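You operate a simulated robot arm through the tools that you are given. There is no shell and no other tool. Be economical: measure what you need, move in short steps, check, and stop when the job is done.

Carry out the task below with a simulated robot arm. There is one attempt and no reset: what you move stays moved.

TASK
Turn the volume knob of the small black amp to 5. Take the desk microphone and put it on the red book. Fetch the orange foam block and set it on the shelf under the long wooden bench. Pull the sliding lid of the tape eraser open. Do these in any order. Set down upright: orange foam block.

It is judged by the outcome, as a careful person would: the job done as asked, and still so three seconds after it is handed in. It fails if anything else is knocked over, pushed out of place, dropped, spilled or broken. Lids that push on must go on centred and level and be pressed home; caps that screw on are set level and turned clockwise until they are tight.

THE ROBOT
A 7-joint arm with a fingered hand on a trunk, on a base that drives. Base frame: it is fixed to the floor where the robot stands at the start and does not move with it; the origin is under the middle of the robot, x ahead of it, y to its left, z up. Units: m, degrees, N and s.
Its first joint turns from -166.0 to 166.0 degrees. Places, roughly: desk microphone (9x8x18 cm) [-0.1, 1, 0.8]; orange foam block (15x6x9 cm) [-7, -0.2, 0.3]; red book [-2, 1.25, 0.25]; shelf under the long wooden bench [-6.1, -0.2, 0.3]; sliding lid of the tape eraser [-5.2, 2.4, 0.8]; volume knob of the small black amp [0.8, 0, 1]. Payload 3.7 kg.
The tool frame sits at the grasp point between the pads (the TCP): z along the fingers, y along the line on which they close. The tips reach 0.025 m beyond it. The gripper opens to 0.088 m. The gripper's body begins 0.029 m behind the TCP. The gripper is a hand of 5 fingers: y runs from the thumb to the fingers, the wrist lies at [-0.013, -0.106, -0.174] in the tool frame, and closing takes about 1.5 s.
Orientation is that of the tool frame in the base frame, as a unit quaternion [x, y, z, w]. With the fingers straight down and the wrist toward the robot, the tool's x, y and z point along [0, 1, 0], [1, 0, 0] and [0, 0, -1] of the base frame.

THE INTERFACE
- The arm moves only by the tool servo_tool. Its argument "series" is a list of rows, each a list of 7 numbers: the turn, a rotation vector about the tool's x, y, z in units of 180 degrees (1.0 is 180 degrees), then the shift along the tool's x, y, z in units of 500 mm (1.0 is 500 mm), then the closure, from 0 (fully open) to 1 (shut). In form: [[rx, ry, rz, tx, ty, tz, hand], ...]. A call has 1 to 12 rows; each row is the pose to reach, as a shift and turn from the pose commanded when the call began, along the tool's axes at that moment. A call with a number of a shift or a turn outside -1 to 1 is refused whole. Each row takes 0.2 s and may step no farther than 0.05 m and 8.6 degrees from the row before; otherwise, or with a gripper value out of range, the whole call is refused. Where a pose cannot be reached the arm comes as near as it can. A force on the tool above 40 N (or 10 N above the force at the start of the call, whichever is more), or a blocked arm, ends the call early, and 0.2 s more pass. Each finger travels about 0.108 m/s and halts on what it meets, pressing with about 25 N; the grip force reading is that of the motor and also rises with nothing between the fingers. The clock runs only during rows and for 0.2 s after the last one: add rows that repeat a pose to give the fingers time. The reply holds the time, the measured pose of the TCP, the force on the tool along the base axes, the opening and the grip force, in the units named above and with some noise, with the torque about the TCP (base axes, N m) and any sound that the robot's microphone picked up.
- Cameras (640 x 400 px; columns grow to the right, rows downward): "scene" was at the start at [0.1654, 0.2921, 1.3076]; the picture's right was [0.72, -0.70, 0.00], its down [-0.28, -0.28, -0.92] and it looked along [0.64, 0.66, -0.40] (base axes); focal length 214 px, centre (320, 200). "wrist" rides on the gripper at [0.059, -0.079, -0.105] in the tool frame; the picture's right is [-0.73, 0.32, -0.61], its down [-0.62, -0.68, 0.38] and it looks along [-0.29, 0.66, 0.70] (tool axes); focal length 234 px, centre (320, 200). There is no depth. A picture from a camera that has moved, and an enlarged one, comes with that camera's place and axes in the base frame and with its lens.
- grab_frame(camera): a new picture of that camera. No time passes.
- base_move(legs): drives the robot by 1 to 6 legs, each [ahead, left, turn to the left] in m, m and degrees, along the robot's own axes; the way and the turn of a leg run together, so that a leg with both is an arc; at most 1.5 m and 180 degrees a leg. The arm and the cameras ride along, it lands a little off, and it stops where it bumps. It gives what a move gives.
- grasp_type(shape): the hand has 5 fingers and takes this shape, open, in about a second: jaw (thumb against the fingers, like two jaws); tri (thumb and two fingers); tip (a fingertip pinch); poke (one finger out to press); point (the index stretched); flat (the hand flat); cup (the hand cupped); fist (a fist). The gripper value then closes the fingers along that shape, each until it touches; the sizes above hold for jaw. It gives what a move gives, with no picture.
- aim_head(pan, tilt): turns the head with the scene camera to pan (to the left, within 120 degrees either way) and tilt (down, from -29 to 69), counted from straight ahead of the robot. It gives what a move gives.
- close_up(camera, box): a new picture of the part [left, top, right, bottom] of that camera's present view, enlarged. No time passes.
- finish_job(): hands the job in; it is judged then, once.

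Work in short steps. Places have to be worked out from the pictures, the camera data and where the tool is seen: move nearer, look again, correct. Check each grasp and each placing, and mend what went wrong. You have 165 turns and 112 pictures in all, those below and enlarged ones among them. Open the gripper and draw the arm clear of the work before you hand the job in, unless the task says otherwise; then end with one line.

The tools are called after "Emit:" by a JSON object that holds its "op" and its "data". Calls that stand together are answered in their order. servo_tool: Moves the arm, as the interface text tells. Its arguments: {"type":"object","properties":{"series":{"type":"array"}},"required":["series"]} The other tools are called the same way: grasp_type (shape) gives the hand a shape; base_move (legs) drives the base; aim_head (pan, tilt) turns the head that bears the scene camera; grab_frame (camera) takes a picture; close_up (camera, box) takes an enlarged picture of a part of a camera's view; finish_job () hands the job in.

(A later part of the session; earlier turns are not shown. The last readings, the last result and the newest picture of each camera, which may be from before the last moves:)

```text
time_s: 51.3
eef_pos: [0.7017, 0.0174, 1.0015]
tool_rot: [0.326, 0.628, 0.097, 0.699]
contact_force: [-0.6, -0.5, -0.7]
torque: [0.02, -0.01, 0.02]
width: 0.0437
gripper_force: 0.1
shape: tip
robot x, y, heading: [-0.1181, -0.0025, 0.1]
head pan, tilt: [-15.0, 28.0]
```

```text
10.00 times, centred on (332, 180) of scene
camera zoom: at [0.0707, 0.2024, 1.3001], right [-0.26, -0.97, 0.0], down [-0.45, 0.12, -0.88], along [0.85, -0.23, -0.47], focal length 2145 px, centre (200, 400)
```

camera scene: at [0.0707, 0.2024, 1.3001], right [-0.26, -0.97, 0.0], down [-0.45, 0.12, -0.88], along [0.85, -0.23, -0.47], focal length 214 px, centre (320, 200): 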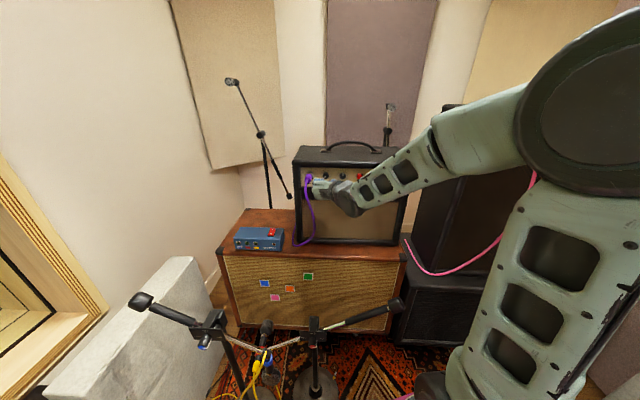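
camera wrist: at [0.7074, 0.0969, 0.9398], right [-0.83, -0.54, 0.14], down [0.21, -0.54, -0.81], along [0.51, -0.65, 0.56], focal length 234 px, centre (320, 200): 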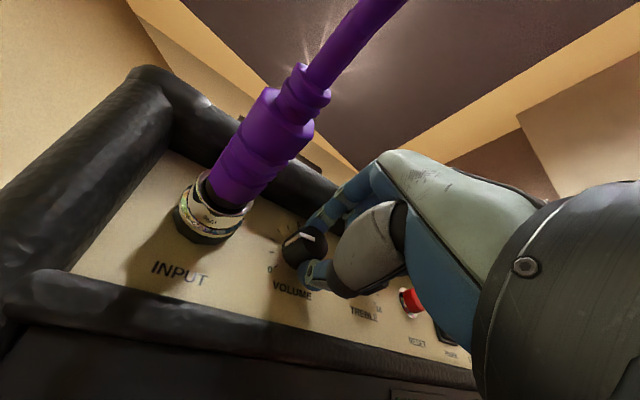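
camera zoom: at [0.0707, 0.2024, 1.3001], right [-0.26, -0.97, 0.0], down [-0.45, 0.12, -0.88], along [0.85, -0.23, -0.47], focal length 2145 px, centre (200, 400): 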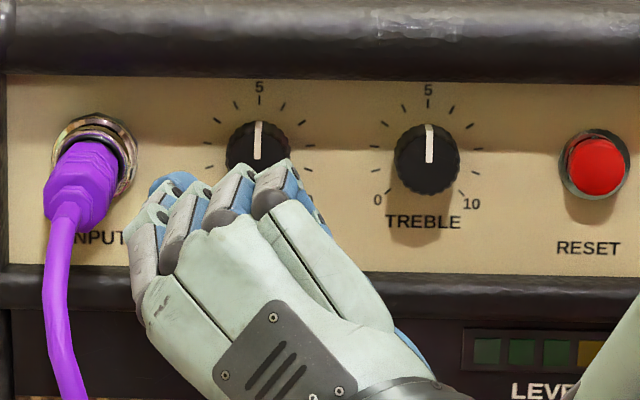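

The pointer is exactly on 5. Now I'll retreat the arm and bring the hand back to pointing down.

Emit:
{"op": "servo_tool", "data": {"series": [[0, 0, 0, 0, 0, -0.06, 0.4], [0, 0, 0, 0, 0, -0.12, 0.4], [0, 0, 0.045, 0, 0, -0.18, 0.2], [0, 0, 0.09, 0, 0, -0.24, 0], [0, 0, 0.135, 0, 0, -0.3, 0], [0, 0, 0.18, 0, 0, -0.36, 0], [0, 0, 0.225, 0, 0, -0.4, 0], [0, 0, 0.27, 0, 0, -0.4, 0], [0, 0, 0.305, 0, 0, -0.4, 0], [0, 0, 0.305, 0, 0, -0.4, 0]]}}

Emit:
{"op": "servo_tool", "data": {"series": [[0.0455, 0, 0, 0, 0.03, 0, 0], [0.091, 0, 0, 0, 0.06, 0, 0], [0.1365, 0, 0, 0, 0.09, 0, 0], [0.182, 0, 0, 0, 0.12, 0, 0], [0.2275, 0, 0, 0, 0.15, 0, 0], [0.273, 0, 0, 0, 0.18, 0, 0], [0.3185, 0, 0, 0, 0.21, 0, 0], [0.364, 0, 0, 0, 0.24, 0, 0], [0.4095, 0, 0, 0, 0.27, 0, 0], [0.455, 0, 0, 0, 0.3, 0, 0], [0.5, 0, 0, 0, 0.3, 0, 0], [0.5, 0, 0, 0, 0.3, 0, 0]]}}

Emit:
{"op": "aim_head", "data": {"pan": 90, "tilt": 30}}

Emit:
{"op": "grab_frame", "data": {"camera": "scene"}}

```text
time_s: 53.5
eef_pos: [0.5369, 0.1138, 1.0148]
tool_rot: [0.579, 0.407, 0.41, 0.575]
contact_force: [-0.4, -0.1, 0.6]
torque: [0.02, -0.02, 0.0]
width: 0.0877
gripper_force: 0.0
shape: tip
out of reach, approached as far as the arm can: row 3, 4, 5, 6, 7, 8, 9, 10
robot x, y, heading: [-0.1194, 0.0013, 0.0]
head pan, tilt: [-15.0, 28.0]
```

```text
time_s: 56.1
eef_pos: [0.5385, 0.1139, 1.1633]
tool_rot: [0.817, 0.576, 0.001, -0.004]
contact_force: [0.3, -0.1, 0.1]
torque: [0.0, 0.01, 0.02]
width: 0.0882
gripper_force: 0.1
shape: tip
robot x, y, heading: [-0.1168, -0.0044, 0.1]
head pan, tilt: [-15.0, 28.0]
```

```text
time_s: 57.9
eef_pos: [0.5385, 0.1134, 1.1622]
tool_rot: [0.817, 0.577, 0.002, -0.002]
contact_force: [-0.3, 0.3, 0.2]
torque: [0.02, -0.05, 0.01]
width: 0.0878
gripper_force: 0.0
shape: tip
robot x, y, heading: [-0.1186, -0.0029, 0.4]
head pan, tilt: [90.0, 30.0]
```

```text
80 pictures are left
camera scene: at [-0.0176, 0.3163, 1.297], right [1.0, 0.0, 0.0], down [0.0, -0.5, -0.87], along [0.0, 0.87, -0.5], focal length 214 px, centre (320, 200)
```

scene: 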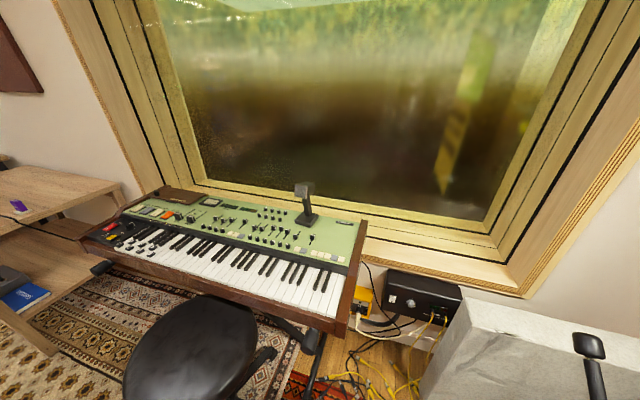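

The microphone stands at the right end of the synth. I'll zoom in on it, and also look left for the book, shelf and room layout.

Emit:
{"op": "close_up", "data": {"camera": "scene", "box": [264, 170, 360, 230]}}

Emit:
{"op": "aim_head", "data": {"pan": 119, "tilt": 28}}

Emit:
{"op": "grab_frame", "data": {"camera": "scene"}}

```text
6.67 times, centred on (312, 200) of scene
camera zoom: at [-0.0176, 0.3163, 1.297], right [1.0, 0.0, 0.0], down [0.0, -0.5, -0.87], along [0.0, 0.87, -0.5], focal length 1430 px, centre (373, 200)
```

zoom: 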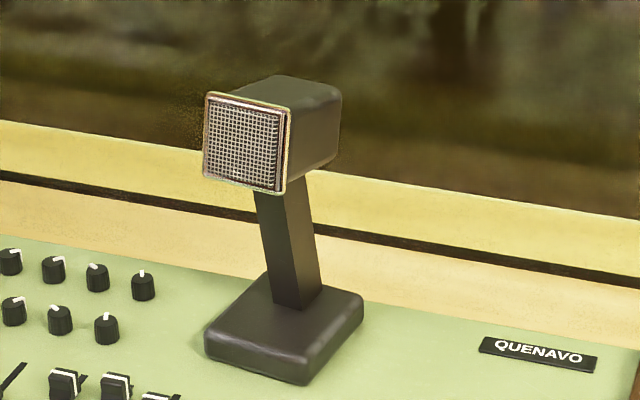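

```text
time_s: 58.9
eef_pos: [0.5387, 0.1124, 1.163]
tool_rot: [0.818, 0.576, 0.0, -0.003]
contact_force: [0.2, -0.5, 0.0]
torque: [-0.04, 0.01, -0.01]
width: 0.0878
gripper_force: 0.0
shape: tip
robot x, y, heading: [-0.1195, 0.001, -0.1]
head pan, tilt: [119.0, 28.0]
```

```text
78 pictures are left
camera scene: at [-0.0618, 0.3056, 1.3001], right [0.87, 0.49, 0.0], down [0.23, -0.41, -0.88], along [-0.43, 0.77, -0.47], focal length 214 px, centre (320, 200)
```

scene: 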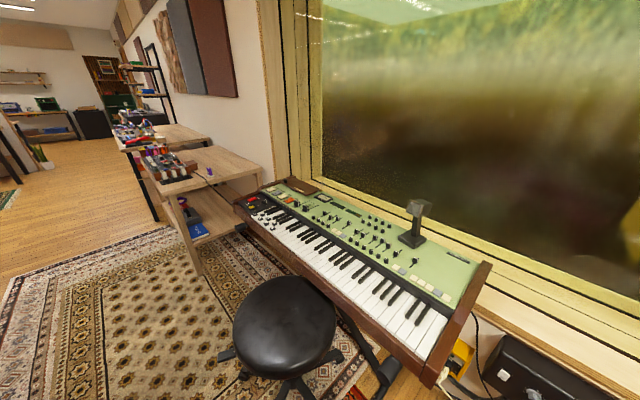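

The red book should be on the low shelf under the desk. I'll zoom in there before deciding how to grip the microphone.

Emit:
{"op": "close_up", "data": {"camera": "scene", "box": [110, 120, 270, 280]}}

```text
2.50 times, centred on (190, 200) of scene
camera zoom: at [-0.0618, 0.3056, 1.3001], right [0.87, 0.49, 0.0], down [0.23, -0.41, -0.88], along [-0.43, 0.77, -0.47], focal length 536 px, centre (645, 200)
```

zoom: 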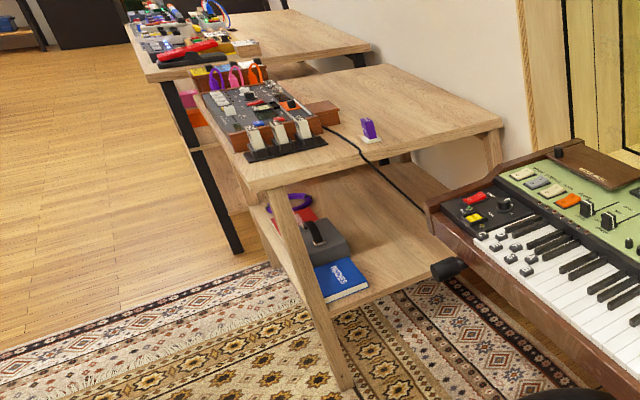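

The red item is under the desktop, so clearance matters. I'll turn to face the synth, then look toward the desk and the rest of the room.

Emit:
{"op": "base_move", "data": {"legs": [[0, 0, 90]]}}

Emit:
{"op": "aim_head", "data": {"pan": 75, "tilt": 20}}

Emit:
{"op": "grab_frame", "data": {"camera": "scene"}}

```text
time_s: 63.0
eef_pos: [-0.2175, 0.6577, 1.1639]
tool_rot: [0.18, 0.984, -0.001, -0.004]
contact_force: [2.2, 0.1, 0.3]
torque: [0.02, 0.01, -0.02]
width: 0.0879
gripper_force: 0.0
shape: tip
robot x, y, heading: [-0.1202, -0.0001, 88.8]
head pan, tilt: [119.0, 28.0]
```

```text
time_s: 64.2
eef_pos: [-0.2176, 0.6586, 1.1634]
tool_rot: [0.179, 0.984, -0.001, -0.003]
contact_force: [-0.3, 0.7, -0.3]
torque: [-0.04, 0.01, 0.01]
width: 0.0878
gripper_force: 0.1
shape: tip
robot x, y, heading: [-0.1189, -0.001, 88.8]
head pan, tilt: [75.0, 20.0]
```

```text
76 pictures are left
camera scene: at [-0.4298, 0.1306, 1.313], right [0.28, 0.96, 0.0], down [0.33, -0.09, -0.94], along [-0.9, 0.26, -0.34], focal length 214 px, centre (320, 200)
```

scene: 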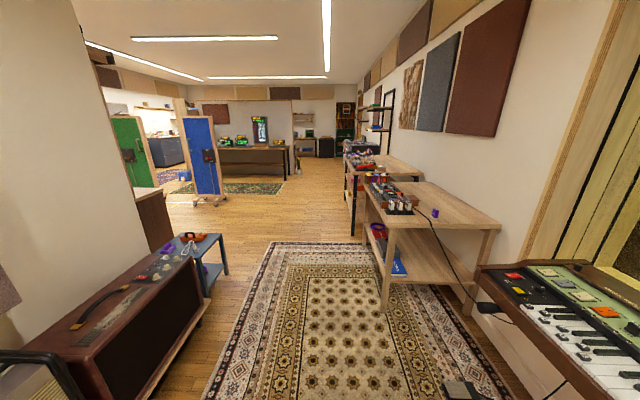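

The corridor is clear. I'll sidestep 1.5 m toward the desk to scout the red book.

Emit:
{"op": "base_move", "data": {"legs": [[0, 1.5, 0], [0, 0.3, 0]]}}

Emit:
{"op": "aim_head", "data": {"pan": 0, "tilt": 40}}

Emit:
{"op": "grab_frame", "data": {"camera": "scene"}}

```text
time_s: 69.8
eef_pos: [-1.4504, 0.6808, 1.1617]
tool_rot: [0.16, 0.987, -0.001, -0.003]
contact_force: [-0.1, -0.7, 0.4]
torque: [-0.06, 0.01, 0.0]
width: 0.0875
gripper_force: 0.1
shape: tip
robot x, y, heading: [-1.321, 0.0274, 91.1]
head pan, tilt: [75.0, 20.0]
stopped in leg 1: the robot was blocked; the commanded pose is now the measured one
```

```text
time_s: 71.3
eef_pos: [-1.4497, 0.6803, 1.1625]
tool_rot: [0.16, 0.987, -0.002, -0.003]
contact_force: [0.7, 0.5, -0.6]
torque: [-0.03, 0.04, 0.0]
width: 0.0878
gripper_force: 0.0
shape: tip
robot x, y, heading: [-1.3257, 0.0295, 91.4]
head pan, tilt: [0.0, 40.0]
```

```text
75 pictures are left
camera scene: at [-1.5523, 0.2078, 1.2816], right [1.0, 0.02, 0.0], down [0.01, -0.64, -0.77], along [-0.02, 0.77, -0.64], focal length 214 px, centre (320, 200)
```

scene: 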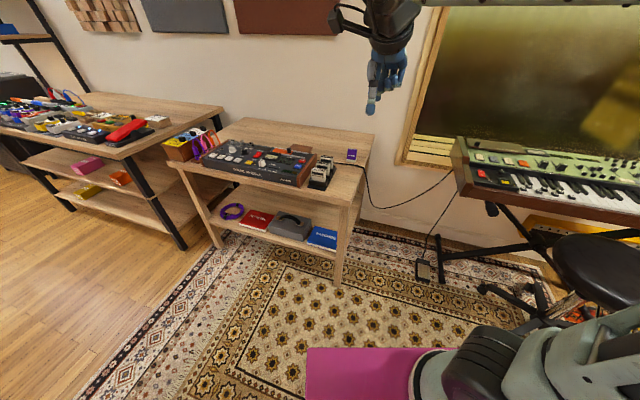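

The base was blocked, probably by the maroon amp behind-left. I'll check it.

Emit:
{"op": "aim_head", "data": {"pan": 118, "tilt": 40}}

Emit:
{"op": "grab_frame", "data": {"camera": "scene"}}

```text
time_s: 73.2
eef_pos: [-1.4496, 0.6804, 1.1621]
tool_rot: [0.16, 0.987, -0.002, -0.003]
contact_force: [0.1, 0.2, -0.5]
torque: [0.01, 0.05, 0.01]
width: 0.0879
gripper_force: 0.0
shape: tip
robot x, y, heading: [-1.3239, 0.0276, 91.3]
head pan, tilt: [118.0, 40.0]
```

```text
74 pictures are left
camera scene: at [-1.6247, 0.0813, 1.2816], right [-0.49, 0.87, 0.0], down [0.56, 0.31, -0.77], along [-0.67, -0.37, -0.64], focal length 214 px, centre (320, 200)
```

scene: 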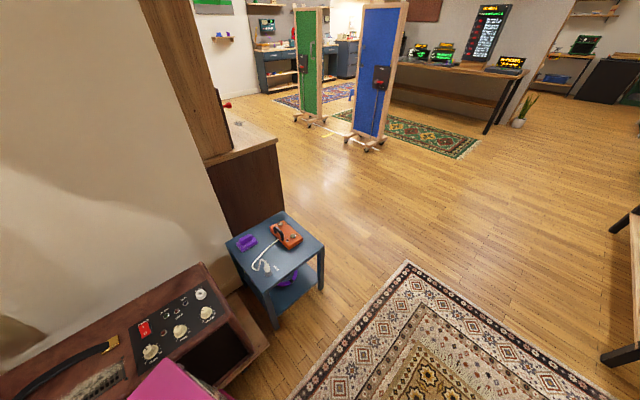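

It looks unmoved, just touched. I'll move forward away from it, then sidestep and turn to face the desk squarely.

Emit:
{"op": "base_move", "data": {"legs": [[0.3, 0, 0], [0, 0.9, 0], [0.08, 0, -20]]}}

Emit:
{"op": "aim_head", "data": {"pan": 10, "tilt": 55}}

Emit:
{"op": "grab_frame", "data": {"camera": "scene"}}

```text
time_s: 80.8
eef_pos: [-2.1209, 1.0457, 1.163]
tool_rot: [0.329, 0.944, 0.0, -0.003]
contact_force: [0.2, -0.4, 0.0]
torque: [0.02, 0.03, 0.0]
width: 0.0877
gripper_force: 0.1
shape: tip
robot x, y, heading: [-2.225, 0.3855, 71.4]
head pan, tilt: [118.0, 40.0]
```

```text
time_s: 82.6
eef_pos: [-2.1207, 1.0449, 1.1627]
tool_rot: [0.329, 0.944, 0.0, -0.002]
contact_force: [0.1, 0.0, 0.4]
torque: [0.0, -0.01, 0.04]
width: 0.0878
gripper_force: 0.2
shape: tip
robot x, y, heading: [-2.2233, 0.3882, 71.5]
head pan, tilt: [10.0, 55.0]
```

```text
73 pictures are left
camera scene: at [-2.3942, 0.6256, 1.2609], right [0.99, -0.15, 0.0], down [-0.12, -0.81, -0.57], along [0.09, 0.57, -0.82], focal length 214 px, centre (320, 200)
```

scene: 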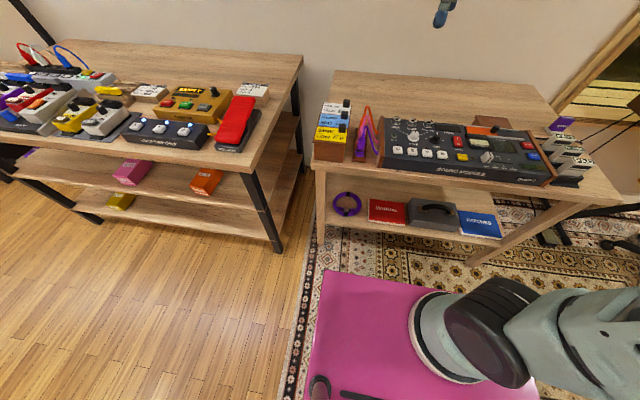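

The book is visible on the shelf below. Zooming in on it.

Emit:
{"op": "close_up", "data": {"camera": "scene", "box": [310, 155, 518, 285]}}

```text
3.08 times, centred on (414, 220) of scene
camera zoom: at [-2.3942, 0.6256, 1.2609], right [0.99, -0.15, 0.0], down [-0.12, -0.81, -0.57], along [0.09, 0.57, -0.82], focal length 660 px, centre (31, 138)
```

zoom: 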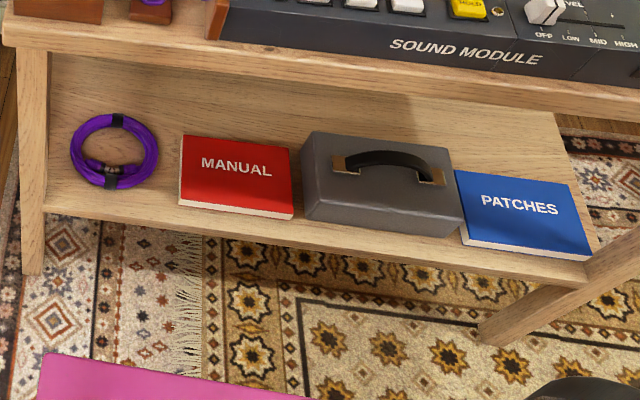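

The book top is at about (−1.97, 1.15, 0.34), just under the desktop's front edge, so a grip with the hand pitched about 35° from horizontal will fit. Now I'll drive back to the microphone.

Emit:
{"op": "base_move", "data": {"legs": [[-0.06, 0, 18.5], [0, -1.25, 0], [-0.25, 0, 0], [0, -0.9, 0]]}}

Emit:
{"op": "grasp_type", "data": {"shape": "jaw"}}

Emit:
{"op": "aim_head", "data": {"pan": 0, "tilt": 35}}

Emit:
{"op": "grab_frame", "data": {"camera": "scene"}}

Emit:
{"op": "grab_frame", "data": {"camera": "wrist"}}

```text
time_s: 93.2
eef_pos: [-0.8139, 0.7209, 1.1627]
tool_rot: [0.176, 0.984, -0.001, -0.003]
contact_force: [0.1, 0.6, -0.3]
torque: [0.01, -0.02, -0.01]
width: 0.0879
gripper_force: 0.1
shape: tip
robot x, y, heading: [-0.7086, 0.0641, 89.6]
head pan, tilt: [10.0, 55.0]
stopped in leg 4: the robot was blocked; the commanded pose is now the measured one
```

```text
time_s: 94.1
eef_pos: [-0.8141, 0.7215, 1.1623]
tool_rot: [0.175, 0.985, -0.002, -0.003]
contact_force: [-0.2, 0.0, 0.7]
torque: [0.02, -0.01, -0.02]
width: 0.0878
gripper_force: 0.0
shape: jaw
robot x, y, heading: [-0.7073, 0.0647, 89.4]
head pan, tilt: [10.0, 55.0]
```

```text
time_s: 94.9
eef_pos: [-0.8134, 0.7212, 1.1624]
tool_rot: [0.176, 0.984, -0.001, -0.002]
contact_force: [0.2, 0.4, -0.6]
torque: [0.02, -0.04, -0.03]
width: 0.0877
gripper_force: 0.1
shape: jaw
robot x, y, heading: [-0.7028, 0.0631, 89.4]
head pan, tilt: [0.0, 35.0]
```

```text
71 pictures are left
camera scene: at [-0.9302, 0.2551, 1.2891], right [1.0, -0.01, 0.0], down [-0.01, -0.57, -0.82], along [0.01, 0.82, -0.57], focal length 214 px, centre (320, 200)
```

scene: 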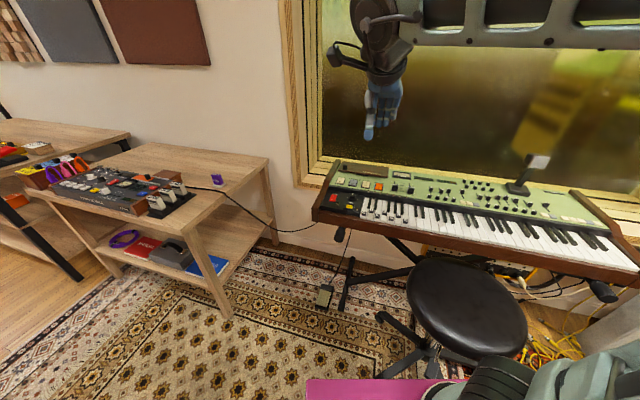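

```text
70 pictures are left
camera wrist: at [-0.8947, 0.6677, 1.2694], right [0.8, 0.05, 0.6], down [0.35, -0.86, -0.38], along [0.49, 0.52, -0.7], focal length 234 px, centre (320, 200)
```

wrist: 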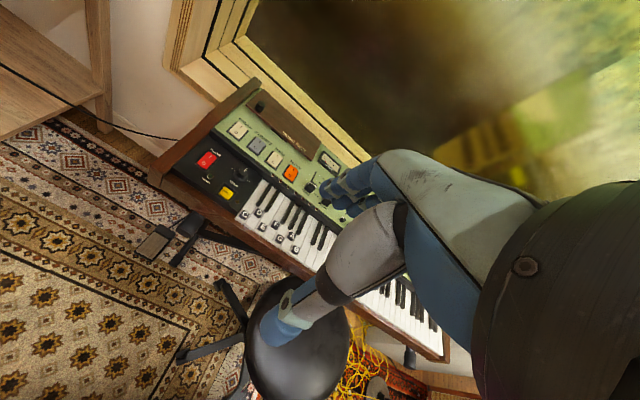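

A stool leg or foot is blocking us. I'll back off from it, pass behind, and come up right of the stool.

Emit:
{"op": "base_move", "data": {"legs": [[0, 0.06, 0], [-0.09, 0, 0], [0, -0.78, 0]]}}

Emit:
{"op": "aim_head", "data": {"pan": 10, "tilt": 45}}

Emit:
{"op": "grab_frame", "data": {"camera": "scene"}}

```text
time_s: 100.3
eef_pos: [-0.0899, 0.6171, 1.1635]
tool_rot: [0.187, 0.982, -0.001, -0.003]
contact_force: [-0.1, -0.9, -1.1]
torque: [-0.03, 0.02, 0.01]
width: 0.0877
gripper_force: 0.0
shape: jaw
robot x, y, heading: [0.0053, -0.0412, 88.1]
head pan, tilt: [0.0, 35.0]
```

```text
time_s: 101.1
eef_pos: [-0.0894, 0.6171, 1.1641]
tool_rot: [0.187, 0.982, -0.002, -0.003]
contact_force: [0.3, 0.3, 0.4]
torque: [0.03, 0.0, 0.02]
width: 0.0876
gripper_force: 0.0
shape: jaw
robot x, y, heading: [0.0024, -0.0403, 87.9]
head pan, tilt: [10.0, 45.0]
```

```text
69 pictures are left
camera scene: at [-0.2305, 0.1461, 1.2744], right [0.99, 0.14, 0.0], down [0.1, -0.7, -0.71], along [-0.1, 0.7, -0.71], focal length 214 px, centre (320, 200)
```

scene: 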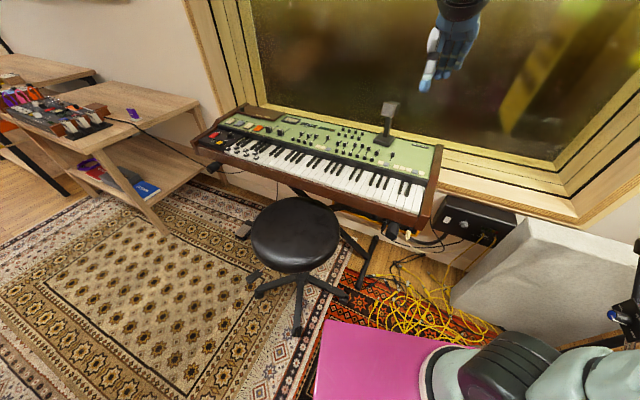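

The base is past the stool. The mic's head is at about (−0.07, 1.0, 0.94), facing the robot's left. I'll rotate the hand so the fingers close sideways, pitched about 35° below horizontal.

Emit:
{"op": "servo_tool", "data": {"series": [[0, 0, -0.046, 0, 0, 0, 0], [0, 0, -0.092, 0, 0, 0, 0], [0, 0, -0.138, 0, 0, 0, 0], [0, 0, -0.184, 0, 0, 0, 0], [0, 0, -0.23, 0, 0, 0, 0], [0, 0, -0.276, 0, 0, 0, 0], [0, 0, -0.322, 0, 0, 0, 0], [0, 0, -0.368, 0, 0, 0, 0], [0, 0, -0.414, 0, 0, 0, 0], [0, 0, -0.459, 0, 0, 0, 0], [0, 0, -0.459, 0, 0, 0, 0]]}}

Emit:
{"op": "servo_tool", "data": {"series": [[0, -0.044, 0, 0, 0, 0, 0], [0, -0.088, 0, 0, 0, 0, 0], [0, -0.132, 0, 0, 0, 0, 0], [0, -0.176, 0, 0, 0, 0, 0], [0, -0.22, 0, 0, 0, 0, 0], [0, -0.264, 0, 0, 0, 0, 0], [0, -0.3056, 0, 0, 0, 0, 0], [0, -0.3056, 0, 0, 0, 0, 0]]}}

Emit:
{"op": "grab_frame", "data": {"camera": "wrist"}}

```text
time_s: 103.5
eef_pos: [-0.0884, 0.6165, 1.1622]
tool_rot: [-0.508, 0.861, 0.001, -0.003]
contact_force: [-0.4, 1.1, 0.0]
torque: [0.0, 0.03, -0.03]
width: 0.0877
gripper_force: 0.0
shape: jaw
robot x, y, heading: [0.001, -0.0424, 88.1]
head pan, tilt: [10.0, 45.0]
```

```text
time_s: 105.3
eef_pos: [-0.0964, 0.6326, 1.144]
tool_rot: [-0.45, 0.765, 0.236, 0.395]
contact_force: [-0.5, 0.0, -1.0]
torque: [0.01, 0.0, -0.01]
width: 0.0876
gripper_force: 0.0
shape: jaw
out of reach, approached as far as the arm can: row 7, 8
robot x, y, heading: [0.0003, -0.0409, 88.3]
head pan, tilt: [10.0, 45.0]
```

```text
68 pictures are left
camera wrist: at [-0.0835, 0.4894, 1.1566], right [-0.32, 0.09, 0.94], down [0.92, 0.26, 0.29], along [-0.22, 0.96, -0.16], focal length 234 px, centre (320, 200)
```

wrist: 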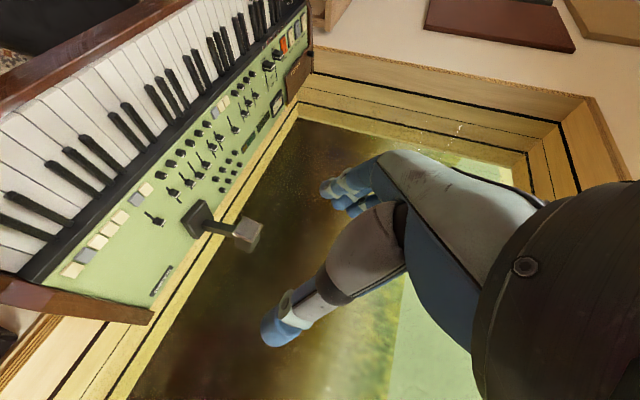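

Good overview. Zooming in to get the mic's orientation.

Emit:
{"op": "close_up", "data": {"camera": "wrist", "box": [170, 185, 282, 255]}}

Emit:
{"op": "close_up", "data": {"camera": "scene", "box": [350, 90, 430, 140]}}

```text
5.71 times, centred on (226, 220) of wrist
camera zoom: at [-0.0835, 0.4894, 1.1566], right [-0.32, 0.09, 0.94], down [0.92, 0.26, 0.29], along [-0.22, 0.96, -0.16], focal length 1338 px, centre (857, 86)
```

zoom: 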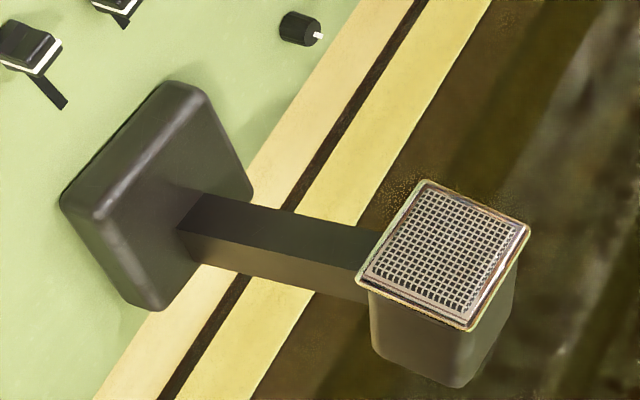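

```text
8.00 times, centred on (390, 115) of scene
camera zoom: at [-0.2307, 0.1461, 1.2743], right [0.99, 0.14, 0.0], down [0.1, -0.7, -0.71], along [-0.1, 0.7, -0.71], focal length 1716 px, centre (-240, 880)
```

zoom: 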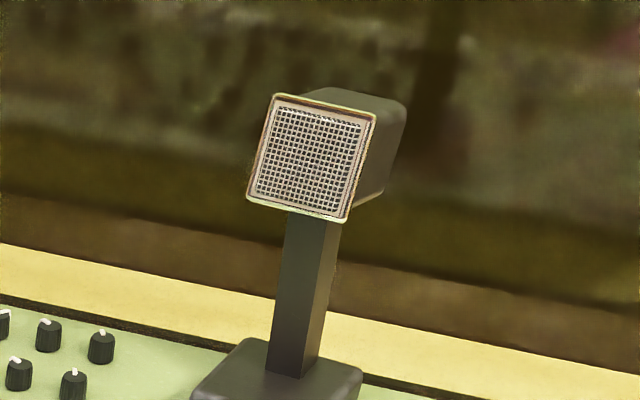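

The mic face is at about (−0.086, 1.008, 0.934), yawed 27°, which matches the hand. I'll drive forward 7 cm, then go to a 12 cm stand-off.

Emit:
{"op": "base_move", "data": {"legs": [[0.07, 0, 0]]}}

Emit:
{"op": "servo_tool", "data": {"series": [[0, 0, 0, 0.002, 0.04, 0.066, 0], [0, 0, 0, 0.004, 0.08, 0.132, 0], [0, 0, 0, 0.006, 0.12, 0.198, 0], [0, 0, 0, 0.008, 0.16, 0.264, 0], [0, 0, 0, 0.01, 0.2, 0.33, 0], [0, 0, 0, 0.012, 0.24, 0.4, 0], [0, 0, 0, 0.0124, 0.2756, 0.45, 0], [0, 0, 0, 0.0124, 0.2756, 0.45, 0]]}}

Emit:
{"op": "grab_frame", "data": {"camera": "wrist"}}

```text
time_s: 106.3
eef_pos: [-0.0934, 0.7008, 1.1438]
tool_rot: [-0.451, 0.765, 0.235, 0.394]
contact_force: [0.4, 0.5, 0.3]
torque: [0.01, 0.0, -0.03]
width: 0.0878
gripper_force: 0.2
shape: jaw
robot x, y, heading: [0.002, 0.0303, 88.2]
head pan, tilt: [10.0, 45.0]
```

```text
time_s: 108.1
eef_pos: [-0.1265, 0.9232, 1.008]
tool_rot: [-0.451, 0.765, 0.236, 0.395]
contact_force: [-0.3, -0.1, 0.0]
torque: [0.02, -0.04, 0.02]
width: 0.0878
gripper_force: 0.1
shape: jaw
robot x, y, heading: [0.0054, 0.0259, 88.0]
head pan, tilt: [10.0, 45.0]
```

```text
65 pictures are left
camera wrist: at [-0.1155, 0.7804, 1.0216], right [-0.32, 0.09, 0.94], down [0.92, 0.26, 0.28], along [-0.22, 0.96, -0.16], focal length 234 px, centre (320, 200)
```

wrist: 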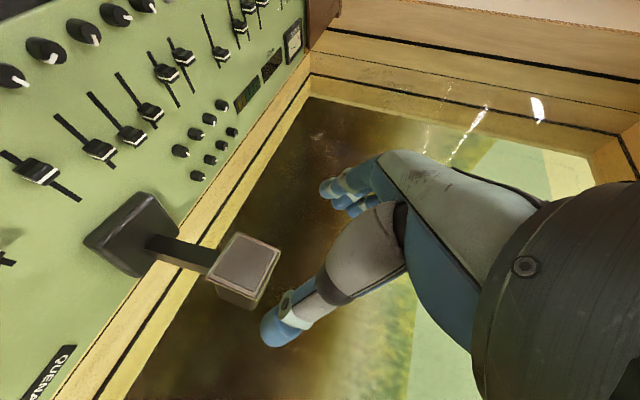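

The position estimate checks out. I'll advance with the open jaw over the mic head.

Emit:
{"op": "servo_tool", "data": {"series": [[0, 0, 0, 0, 0.002, 0.05, 0], [0, 0, 0, -0.001, 0.004, 0.1, 0], [0, 0, 0, -0.002, 0.006, 0.15, 0], [0, 0, 0, -0.003, 0.008, 0.19, 0], [0, 0, 0, -0.003, 0.008, 0.22, 0], [0, 0, 0, -0.003, 0.008, 0.25, 0], [0, 0, 0, -0.003, 0.008, 0.25, 0]]}}

Emit:
{"op": "grab_frame", "data": {"camera": "wrist"}}

```text
time_s: 109.7
eef_pos: [-0.0819, 1.0187, 0.9388]
tool_rot: [-0.451, 0.765, 0.236, 0.394]
contact_force: [-0.2, -0.2, -0.6]
torque: [0.01, -0.01, 0.0]
width: 0.0879
gripper_force: 0.0
shape: jaw
robot x, y, heading: [0.0063, 0.0256, 88.1]
head pan, tilt: [10.0, 45.0]
```

```text
64 pictures are left
camera wrist: at [-0.0693, 0.8754, 0.9522], right [-0.32, 0.09, 0.95], down [0.92, 0.26, 0.28], along [-0.22, 0.96, -0.16], focal length 234 px, centre (320, 200)
```

wrist: 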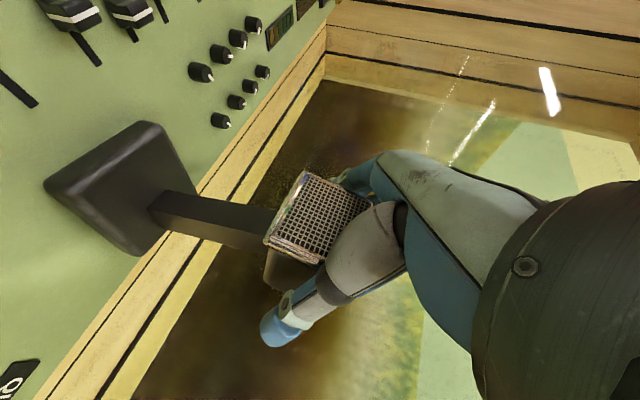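

The head sits between thumb and fingers without contact. Closing.

Emit:
{"op": "servo_tool", "data": {"series": [[0, 0, 0, 0, 0, 0, 0.2], [0, 0, 0, 0, 0, 0, 0.35], [0, 0, 0, 0, 0, 0, 0.5], [0, 0, 0, 0, 0, 0, 0.65], [0, 0, 0, 0, 0, 0, 0.8], [0, 0, 0, 0, 0, 0, 0.9], [0, 0, 0, 0, 0, 0, 0.9]]}}

Emit:
{"op": "grab_frame", "data": {"camera": "wrist"}}

```text
time_s: 111.3
eef_pos: [-0.0804, 1.0189, 0.938]
tool_rot: [-0.45, 0.765, 0.235, 0.395]
contact_force: [1.3, -0.5, -0.6]
torque: [0.0, -0.08, 0.06]
width: 0.0424
gripper_force: 25.7
shape: jaw
robot x, y, heading: [0.0035, 0.0271, 87.8]
head pan, tilt: [10.0, 45.0]
```

```text
63 pictures are left
camera wrist: at [-0.0693, 0.8753, 0.9523], right [-0.32, 0.09, 0.94], down [0.92, 0.26, 0.28], along [-0.22, 0.96, -0.16], focal length 234 px, centre (320, 200)
```

wrist: 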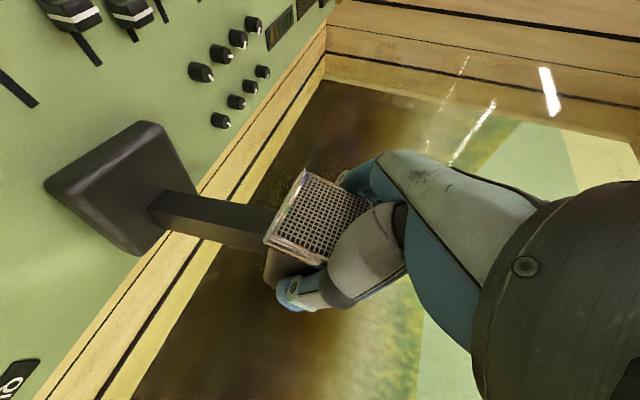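

Gripped firmly at 25 N and 42 mm wide. Lifting 15 cm, then pulling back.

Emit:
{"op": "servo_tool", "data": {"series": [[0, 0, 0, -0.03, 0, -0.022, 0.9], [0, 0, 0, -0.082, 0, -0.0575, 0.9], [0, 0, 0, -0.163, 0.001, -0.115, 0.9], [0, 0, 0, -0.245, 0.002, -0.1725, 0.9], [0, 0, 0, -0.245, 0.002, -0.1725, 0.9], [0, 0, 0, -0.205, -0.038, -0.232, 0.9], [0, 0, 0, -0.163, -0.078, -0.292, 0.9], [0, 0, 0, -0.121, -0.118, -0.352, 0.9], [0, 0, 0, -0.08, -0.158, -0.412, 0.9], [0, 0, 0, -0.038, -0.198, -0.472, 0.9], [0, 0, 0, 0.005, -0.24, -0.53, 0.9], [0, 0, 0, 0.005, -0.24, -0.53, 0.9]]}}

Emit:
{"op": "grab_frame", "data": {"camera": "wrist"}}

Emit:
{"op": "aim_head", "data": {"pan": 0, "tilt": 25}}

Emit:
{"op": "grab_frame", "data": {"camera": "scene"}}

```text
time_s: 113.9
eef_pos: [-0.0804, 0.7683, 1.088]
tool_rot: [-0.45, 0.766, 0.234, 0.395]
contact_force: [1.4, 2.2, -7.6]
torque: [0.03, -0.18, -0.02]
width: 0.042
gripper_force: 25.2
shape: jaw
out of reach, approached as far as the arm can: row 3, 4, 5, 6, 7, 8, 9
robot x, y, heading: [0.0009, 0.0241, 88.1]
head pan, tilt: [10.0, 45.0]
```

```text
62 pictures are left
camera wrist: at [-0.0683, 0.626, 1.1012], right [-0.32, 0.09, 0.94], down [0.92, 0.26, 0.28], along [-0.22, 0.96, -0.16], focal length 234 px, centre (320, 200)
```

wrist: 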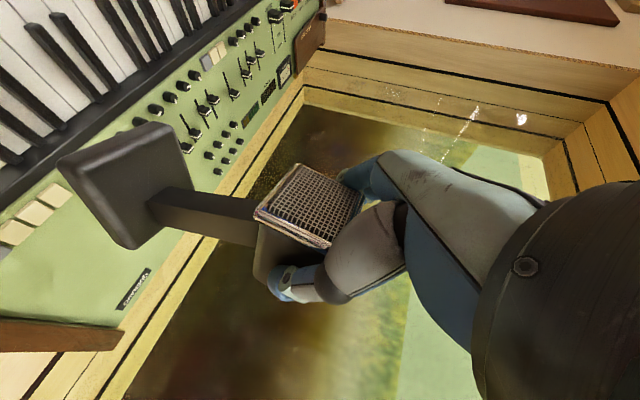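

```text
time_s: 114.7
eef_pos: [-0.0798, 0.7695, 1.0877]
tool_rot: [-0.449, 0.766, 0.235, 0.395]
contact_force: [-0.1, 0.6, -8.0]
torque: [-0.03, -0.03, -0.03]
width: 0.0419
gripper_force: 24.9
shape: jaw
robot x, y, heading: [0.0048, 0.0309, 88.1]
head pan, tilt: [0.0, 25.0]
```

```text
61 pictures are left
camera scene: at [-0.2137, 0.2271, 1.3048], right [1.0, -0.03, 0.0], down [-0.01, -0.42, -0.91], along [0.03, 0.91, -0.42], focal length 214 px, centre (320, 200)
```

scene: 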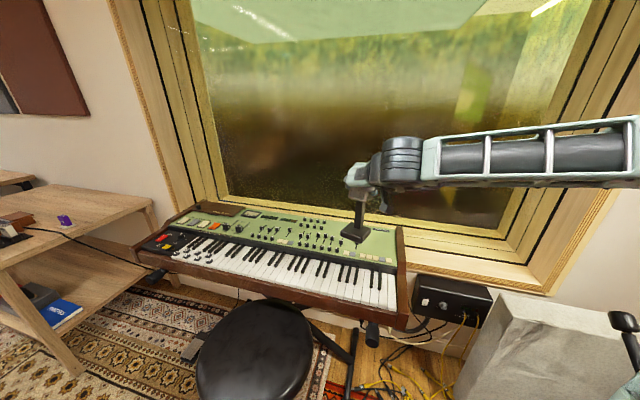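

The mic is held (about 8 N) and upright. I'll drive back to the desk on the earlier route.

Emit:
{"op": "base_move", "data": {"legs": [[-0.07, 0, 2], [0, 0.92, 0], [0.34, 0, 0], [0, 1.28, 0], [0.06, 0, -18.5]]}}

Emit:
{"op": "aim_head", "data": {"pan": 5, "tilt": 55}}

Emit:
{"op": "grab_frame", "data": {"camera": "scene"}}

Emit:
{"op": "grab_frame", "data": {"camera": "wrist"}}

```text
time_s: 121.6
eef_pos: [-1.0449, 0.9285, 1.0869]
tool_rot: [-0.462, 0.759, 0.24, 0.39]
contact_force: [-0.2, 0.0, -6.8]
torque: [-0.04, -0.05, -0.02]
width: 0.0419
gripper_force: 24.6
shape: jaw
robot x, y, heading: [-0.9369, 0.1875, 90.0]
head pan, tilt: [0.0, 25.0]
stopped in leg 3: the robot was blocked; the commanded pose is now the measured one
```

```text
time_s: 122.5
eef_pos: [-1.044, 0.9278, 1.0875]
tool_rot: [-0.462, 0.759, 0.241, 0.391]
contact_force: [0.3, -0.4, -7.2]
torque: [-0.04, -0.04, 0.03]
width: 0.0421
gripper_force: 25.3
shape: jaw
robot x, y, heading: [-0.9368, 0.1873, 89.9]
head pan, tilt: [5.0, 55.0]
```

```text
60 pictures are left
camera scene: at [-1.1666, 0.3626, 1.261], right [1.0, 0.08, 0.0], down [0.07, -0.82, -0.57], along [-0.05, 0.57, -0.82], focal length 214 px, centre (320, 200)
```

scene: 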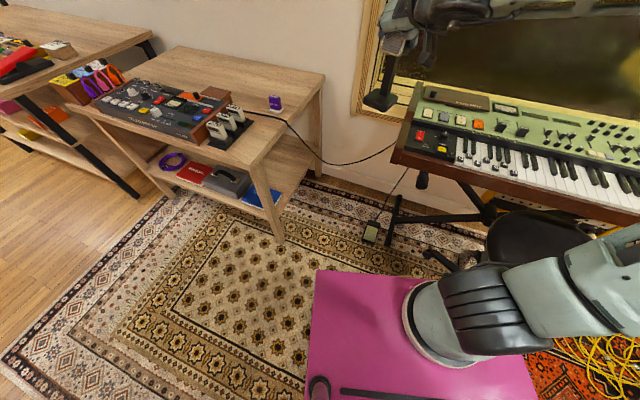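

```text
59 pictures are left
camera wrist: at [-1.0279, 0.7857, 1.1011], right [-0.32, 0.08, 0.94], down [0.91, 0.29, 0.28], along [-0.25, 0.95, -0.16], focal length 234 px, centre (320, 200)
```

wrist: 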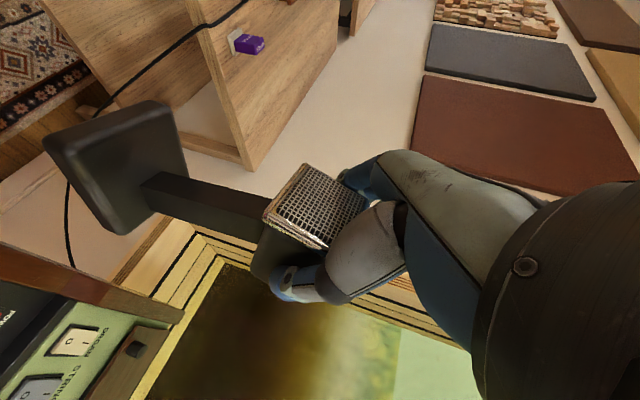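

We're touching the stool's foot again. I'll sidestep left first, then go forward.

Emit:
{"op": "base_move", "data": {"legs": [[-0.02, 0, 0], [0, 0.35, 0], [0.14, 0, 0], [0, 0.92, 0], [0.06, 0, -18.5]]}}

Emit:
{"op": "grab_frame", "data": {"camera": "scene"}}

```text
time_s: 131.5
eef_pos: [-2.0501, 1.1065, 1.088]
tool_rot: [-0.332, 0.824, 0.174, 0.425]
contact_force: [1.5, -0.3, -7.1]
torque: [-0.09, -0.03, 0.03]
width: 0.042
gripper_force: 24.8
shape: jaw
robot x, y, heading: [-2.1855, 0.3705, 71.0]
head pan, tilt: [5.0, 55.0]
```

```text
58 pictures are left
camera scene: at [-2.3504, 0.611, 1.2609], right [0.97, -0.24, 0.0], down [-0.2, -0.79, -0.57], along [0.14, 0.56, -0.82], focal length 214 px, centre (320, 200)
```

scene: 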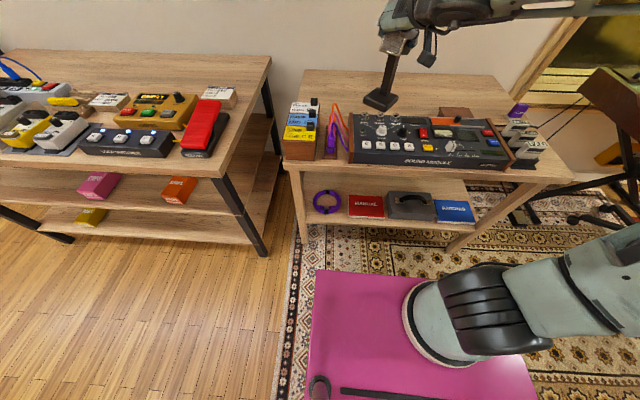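

I'm at the desk with the book visible. I'll zoom in to refine its position.

Emit:
{"op": "base_move", "data": {"legs": [[-0.1, 0, 0]]}}

Emit:
{"op": "aim_head", "data": {"pan": -5, "tilt": 48}}

Emit:
{"op": "close_up", "data": {"camera": "scene", "box": [240, 130, 400, 230]}}

```text
time_s: 132.7
eef_pos: [-2.0839, 1.0095, 1.0871]
tool_rot: [-0.33, 0.825, 0.174, 0.425]
contact_force: [0.7, 0.1, -6.7]
torque: [-0.14, 0.02, 0.0]
width: 0.0422
gripper_force: 25.2
shape: jaw
robot x, y, heading: [-2.2234, 0.2768, 70.8]
head pan, tilt: [5.0, 55.0]
```

```text
time_s: 133.4
eef_pos: [-2.0837, 1.0094, 1.0875]
tool_rot: [-0.331, 0.824, 0.174, 0.426]
contact_force: [-0.9, -0.2, -6.9]
torque: [-0.06, -0.02, -0.03]
width: 0.0419
gripper_force: 25.2
shape: jaw
robot x, y, heading: [-2.2226, 0.2735, 71.0]
head pan, tilt: [-5.0, 48.0]
```

```text
4.00 times, centred on (320, 180) of scene
camera zoom: at [-2.369, 0.5165, 1.2701], right [0.91, -0.41, 0.0], down [-0.3, -0.68, -0.67], along [0.27, 0.61, -0.74], focal length 858 px, centre (320, 280)
```

zoom: 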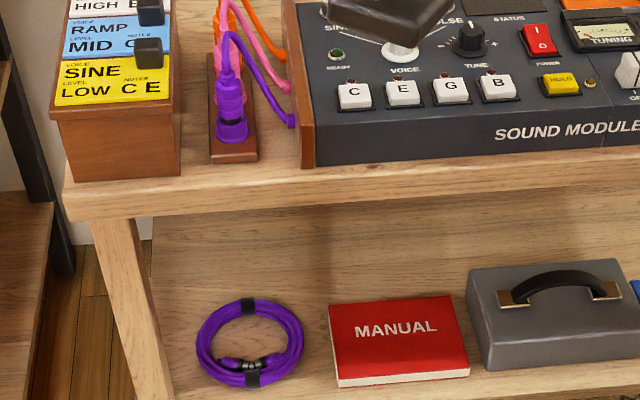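

The book top's centre comes out at (−1.973, 1.144, 0.34). I'll pull the mic out in front of the desk edge and yaw the hand square to the desk, then lower it.

Emit:
{"op": "servo_tool", "data": {"series": [[-0.0272, 0, -0.0192, 0.022, -0.054, -0.031, 0.9], [-0.0545, 0, -0.0385, 0.043, -0.108, -0.062, 0.9], [-0.0817, 0, -0.0577, 0.065, -0.161, -0.093, 0.9], [-0.1089, 0.0007, -0.0769, 0.0864, -0.215, -0.1246, 0.9], [-0.1089, 0.0007, -0.0769, 0.0864, -0.215, -0.1246, 0.9]]}}

Emit:
{"op": "servo_tool", "data": {"series": [[0, 0, 0, 0.075, 0, 0.053, 0.9], [0, 0, 0, 0.15, 0, 0.106, 0.9], [0, 0, 0, 0.225, 0, 0.159, 0.9], [0, 0, 0, 0.3, 0, 0.212, 0.9], [0, 0, 0, 0.375, 0, 0.265, 0.9], [0, 0, 0, 0.45, 0, 0.318, 0.9], [0, 0, 0, 0.525, 0, 0.371, 0.9], [0, 0, 0, 0.525, 0, 0.371, 0.9]]}}

Emit:
{"op": "grab_frame", "data": {"camera": "scene"}}

```text
time_s: 134.6
eef_pos: [-2.0491, 0.957, 1.058]
tool_rot: [-0.395, 0.774, 0.273, 0.412]
contact_force: [-0.5, 1.2, -6.6]
torque: [-0.03, 0.01, 0.0]
width: 0.0421
gripper_force: 24.3
shape: jaw
out of reach, approached as far as the arm can: row 1, 2, 3, 4, 5
robot x, y, heading: [-2.2245, 0.278, 70.7]
head pan, tilt: [-5.0, 48.0]
```

```text
time_s: 136.1
eef_pos: [-2.0563, 1.0117, 0.776]
tool_rot: [-0.392, 0.772, 0.277, 0.418]
contact_force: [3.5, -38.5, 37.1]
torque: [0.63, -0.21, -0.31]
width: 0.0424
gripper_force: 25.2
shape: jaw
out of reach, approached as far as the arm can: row 4, 5, 6, 7
robot x, y, heading: [-2.221, 0.2722, 71.1]
head pan, tilt: [-5.0, 48.0]
stopped in row 7: the force on the tool passed its limit at 99 N (the readings are from after the stop); the commanded pose is now the measured one
```

```text
56 pictures are left
camera scene: at [-2.3687, 0.5135, 1.2706], right [0.91, -0.41, 0.0], down [-0.3, -0.68, -0.67], along [0.27, 0.61, -0.74], focal length 214 px, centre (320, 200)
```

scene: 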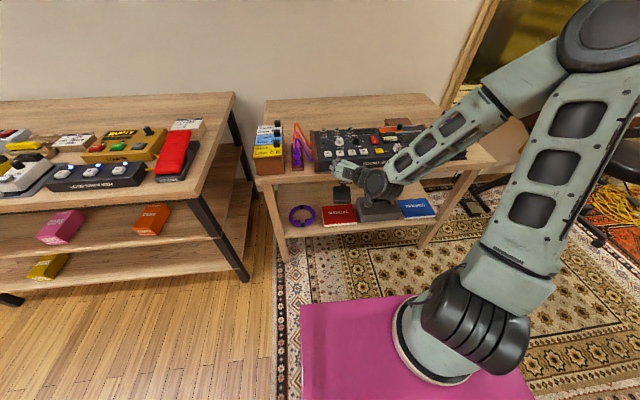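

The arm couldn't fold that close and the mic pressed against the desk edge. I'll back the base away right now to relieve it.

Emit:
{"op": "base_move", "data": {"legs": [[-0.18, 0, 0]]}}

Emit:
{"op": "grab_frame", "data": {"camera": "scene"}}

Emit:
{"op": "grab_frame", "data": {"camera": "wrist"}}

```text
time_s: 137.5
eef_pos: [-2.1225, 0.9273, 0.7737]
tool_rot: [-0.404, 0.768, 0.281, 0.411]
contact_force: [0.2, 0.9, -6.8]
torque: [-0.08, 0.01, 0.01]
width: 0.0423
gripper_force: 25.6
shape: jaw
robot x, y, heading: [-2.2601, 0.1849, 72.8]
head pan, tilt: [-5.0, 48.0]
stopped in leg 1: the robot was blocked; the commanded pose is now the measured one
```

```text
55 pictures are left
camera scene: at [-2.4183, 0.4214, 1.2701], right [0.93, -0.38, 0.0], down [-0.28, -0.69, -0.67], along [0.25, 0.62, -0.74], focal length 214 px, centre (320, 200)
```

scene: 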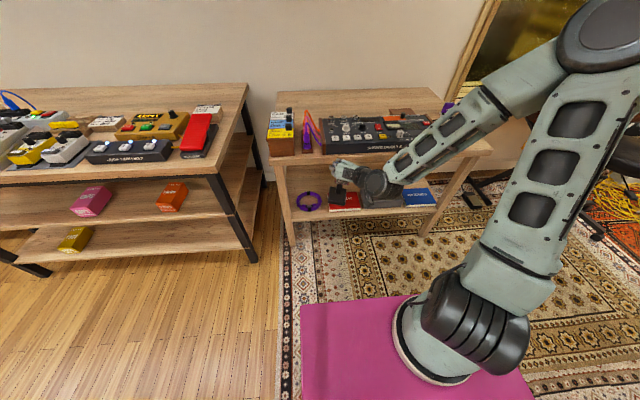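

```text
54 pictures are left
camera wrist: at [-2.1155, 0.7843, 0.7686], right [-0.28, -0.01, 0.96], down [0.94, 0.19, 0.27], along [-0.18, 0.98, -0.04], focal length 234 px, centre (320, 200)
```

wrist: 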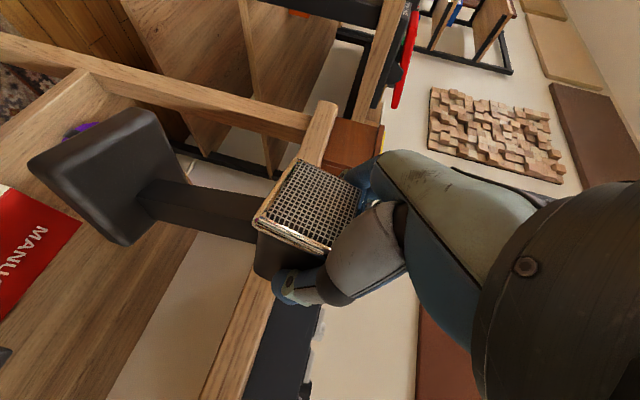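

Backing up was stopped by something, probably the little blue table. I'll ease off and look at it.

Emit:
{"op": "base_move", "data": {"legs": [[0.03, 0, 0]]}}

Emit:
{"op": "aim_head", "data": {"pan": -119, "tilt": 45}}

Emit:
{"op": "grab_frame", "data": {"camera": "scene"}}

Emit:
{"op": "aim_head", "data": {"pan": 119, "tilt": 45}}

Emit:
{"op": "grab_frame", "data": {"camera": "scene"}}

```text
time_s: 138.4
eef_pos: [-2.1138, 0.9569, 0.7722]
tool_rot: [-0.405, 0.766, 0.282, 0.411]
contact_force: [0.4, -0.6, -7.6]
torque: [-0.08, -0.01, 0.02]
width: 0.0425
gripper_force: 24.6
shape: jaw
robot x, y, heading: [-2.2592, 0.2136, 72.6]
head pan, tilt: [-5.0, 48.0]
```

```text
time_s: 140.3
eef_pos: [-2.1125, 0.9568, 0.7737]
tool_rot: [-0.405, 0.768, 0.281, 0.41]
contact_force: [-0.6, -0.5, -6.0]
torque: [-0.17, 0.05, 0.0]
width: 0.0424
gripper_force: 24.4
shape: jaw
robot x, y, heading: [-2.2575, 0.2131, 72.8]
head pan, tilt: [-119.0, 45.0]
```

```text
53 pictures are left
camera scene: at [-2.383, 0.3186, 1.2744], right [-0.72, -0.69, 0.0], down [-0.49, 0.51, -0.71], along [0.49, -0.51, -0.71], focal length 214 px, centre (320, 200)
```

scene: 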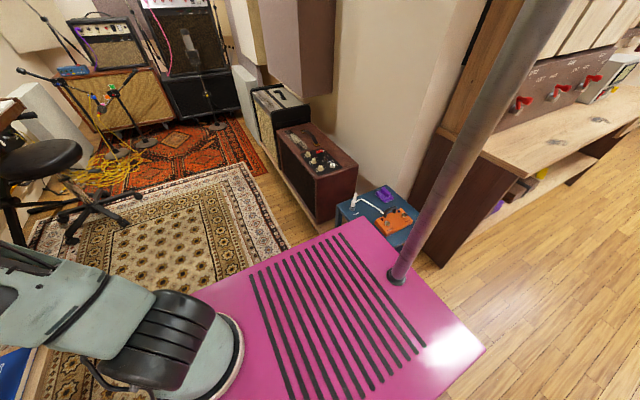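

```text
time_s: 143.7
eef_pos: [-2.1134, 0.9569, 0.7733]
tool_rot: [-0.404, 0.767, 0.282, 0.411]
contact_force: [0.8, 0.8, -6.1]
torque: [-0.12, 0.02, 0.03]
width: 0.0427
gripper_force: 24.3
shape: jaw
robot x, y, heading: [-2.2543, 0.21, 72.7]
head pan, tilt: [119.0, 45.0]
```

```text
52 pictures are left
camera scene: at [-2.5188, 0.361, 1.2744], right [-0.2, 0.98, 0.0], down [0.69, 0.14, -0.71], along [-0.69, -0.14, -0.71], focal length 214 px, centre (320, 200)
```

scene: 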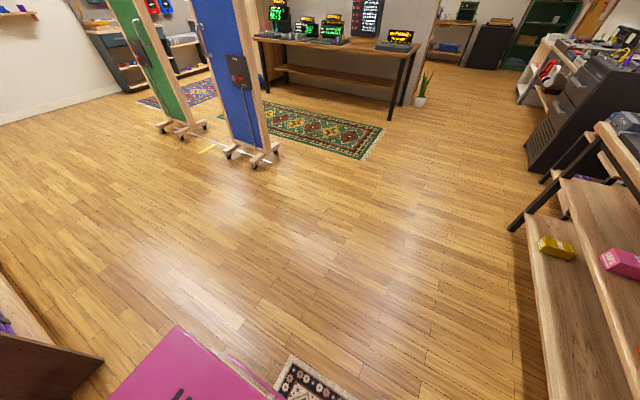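

The table and its items are fine, and the mic is clear of the desk edge. I'll level the hand and lower it 15 cm in small steps.

Emit:
{"op": "servo_tool", "data": {"series": [[0, 0.009, -0.012, 0, 0, 0, 0.9], [0, 0.018, -0.024, 0.05, -0.006, 0.03, 0.9], [0, 0.028, -0.037, 0.1, -0.012, 0.06, 0.9], [0, 0.028, -0.037, 0.15, -0.018, 0.09, 0.9], [0, 0.028, -0.037, 0.2, -0.024, 0.12, 0.9], [0, 0.028, -0.037, 0.257, -0.03, 0.151, 0.9], [0, 0.028, -0.037, 0.257, -0.03, 0.151, 0.9]]}}

Emit:
{"op": "grab_frame", "data": {"camera": "wrist"}}

Emit:
{"op": "aim_head", "data": {"pan": 0, "tilt": 45}}

Emit:
{"op": "grab_frame", "data": {"camera": "scene"}}

```text
time_s: 145.3
eef_pos: [-2.1121, 0.9577, 0.6237]
tool_rot: [-0.461, 0.759, 0.24, 0.392]
contact_force: [0.1, 0.7, -6.5]
torque: [-0.04, 0.03, 0.02]
width: 0.0425
gripper_force: 24.7
shape: jaw
robot x, y, heading: [-2.2556, 0.2136, 72.5]
head pan, tilt: [119.0, 45.0]
```

```text
51 pictures are left
camera wrist: at [-2.0976, 0.8151, 0.6366], right [-0.32, 0.08, 0.94], down [0.92, 0.28, 0.29], along [-0.24, 0.96, -0.16], focal length 234 px, centre (320, 200)
```

wrist: 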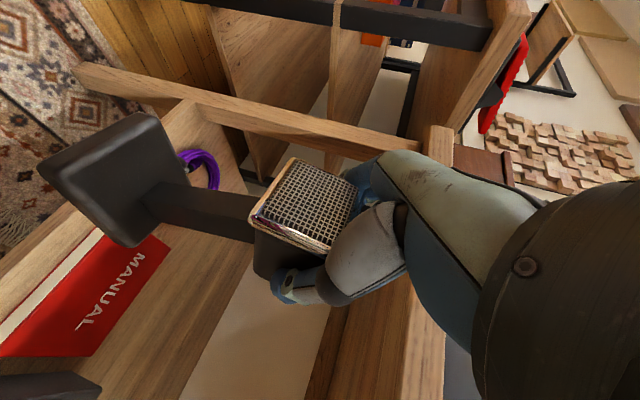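

```text
time_s: 147.3
eef_pos: [-2.113, 0.9577, 0.624]
tool_rot: [-0.46, 0.76, 0.239, 0.392]
contact_force: [0.6, -1.0, -6.8]
torque: [-0.08, 0.02, 0.01]
width: 0.0426
gripper_force: 25.0
shape: jaw
robot x, y, heading: [-2.2544, 0.2129, 73.1]
head pan, tilt: [0.0, 45.0]
```

```text
50 pictures are left
camera scene: at [-2.415, 0.4551, 1.2743], right [0.95, -0.3, 0.0], down [-0.21, -0.68, -0.71], along [0.21, 0.67, -0.71], focal length 214 px, centre (320, 200)
```

scene: 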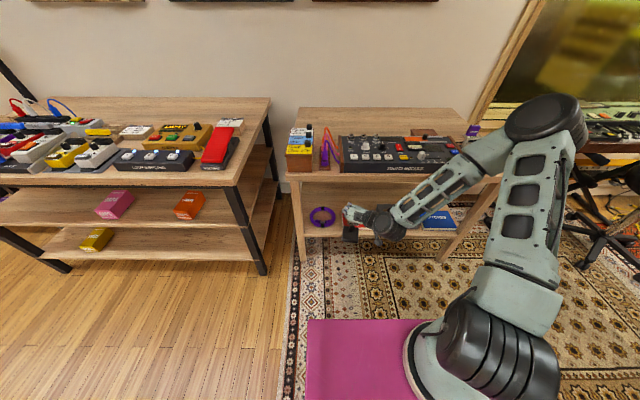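

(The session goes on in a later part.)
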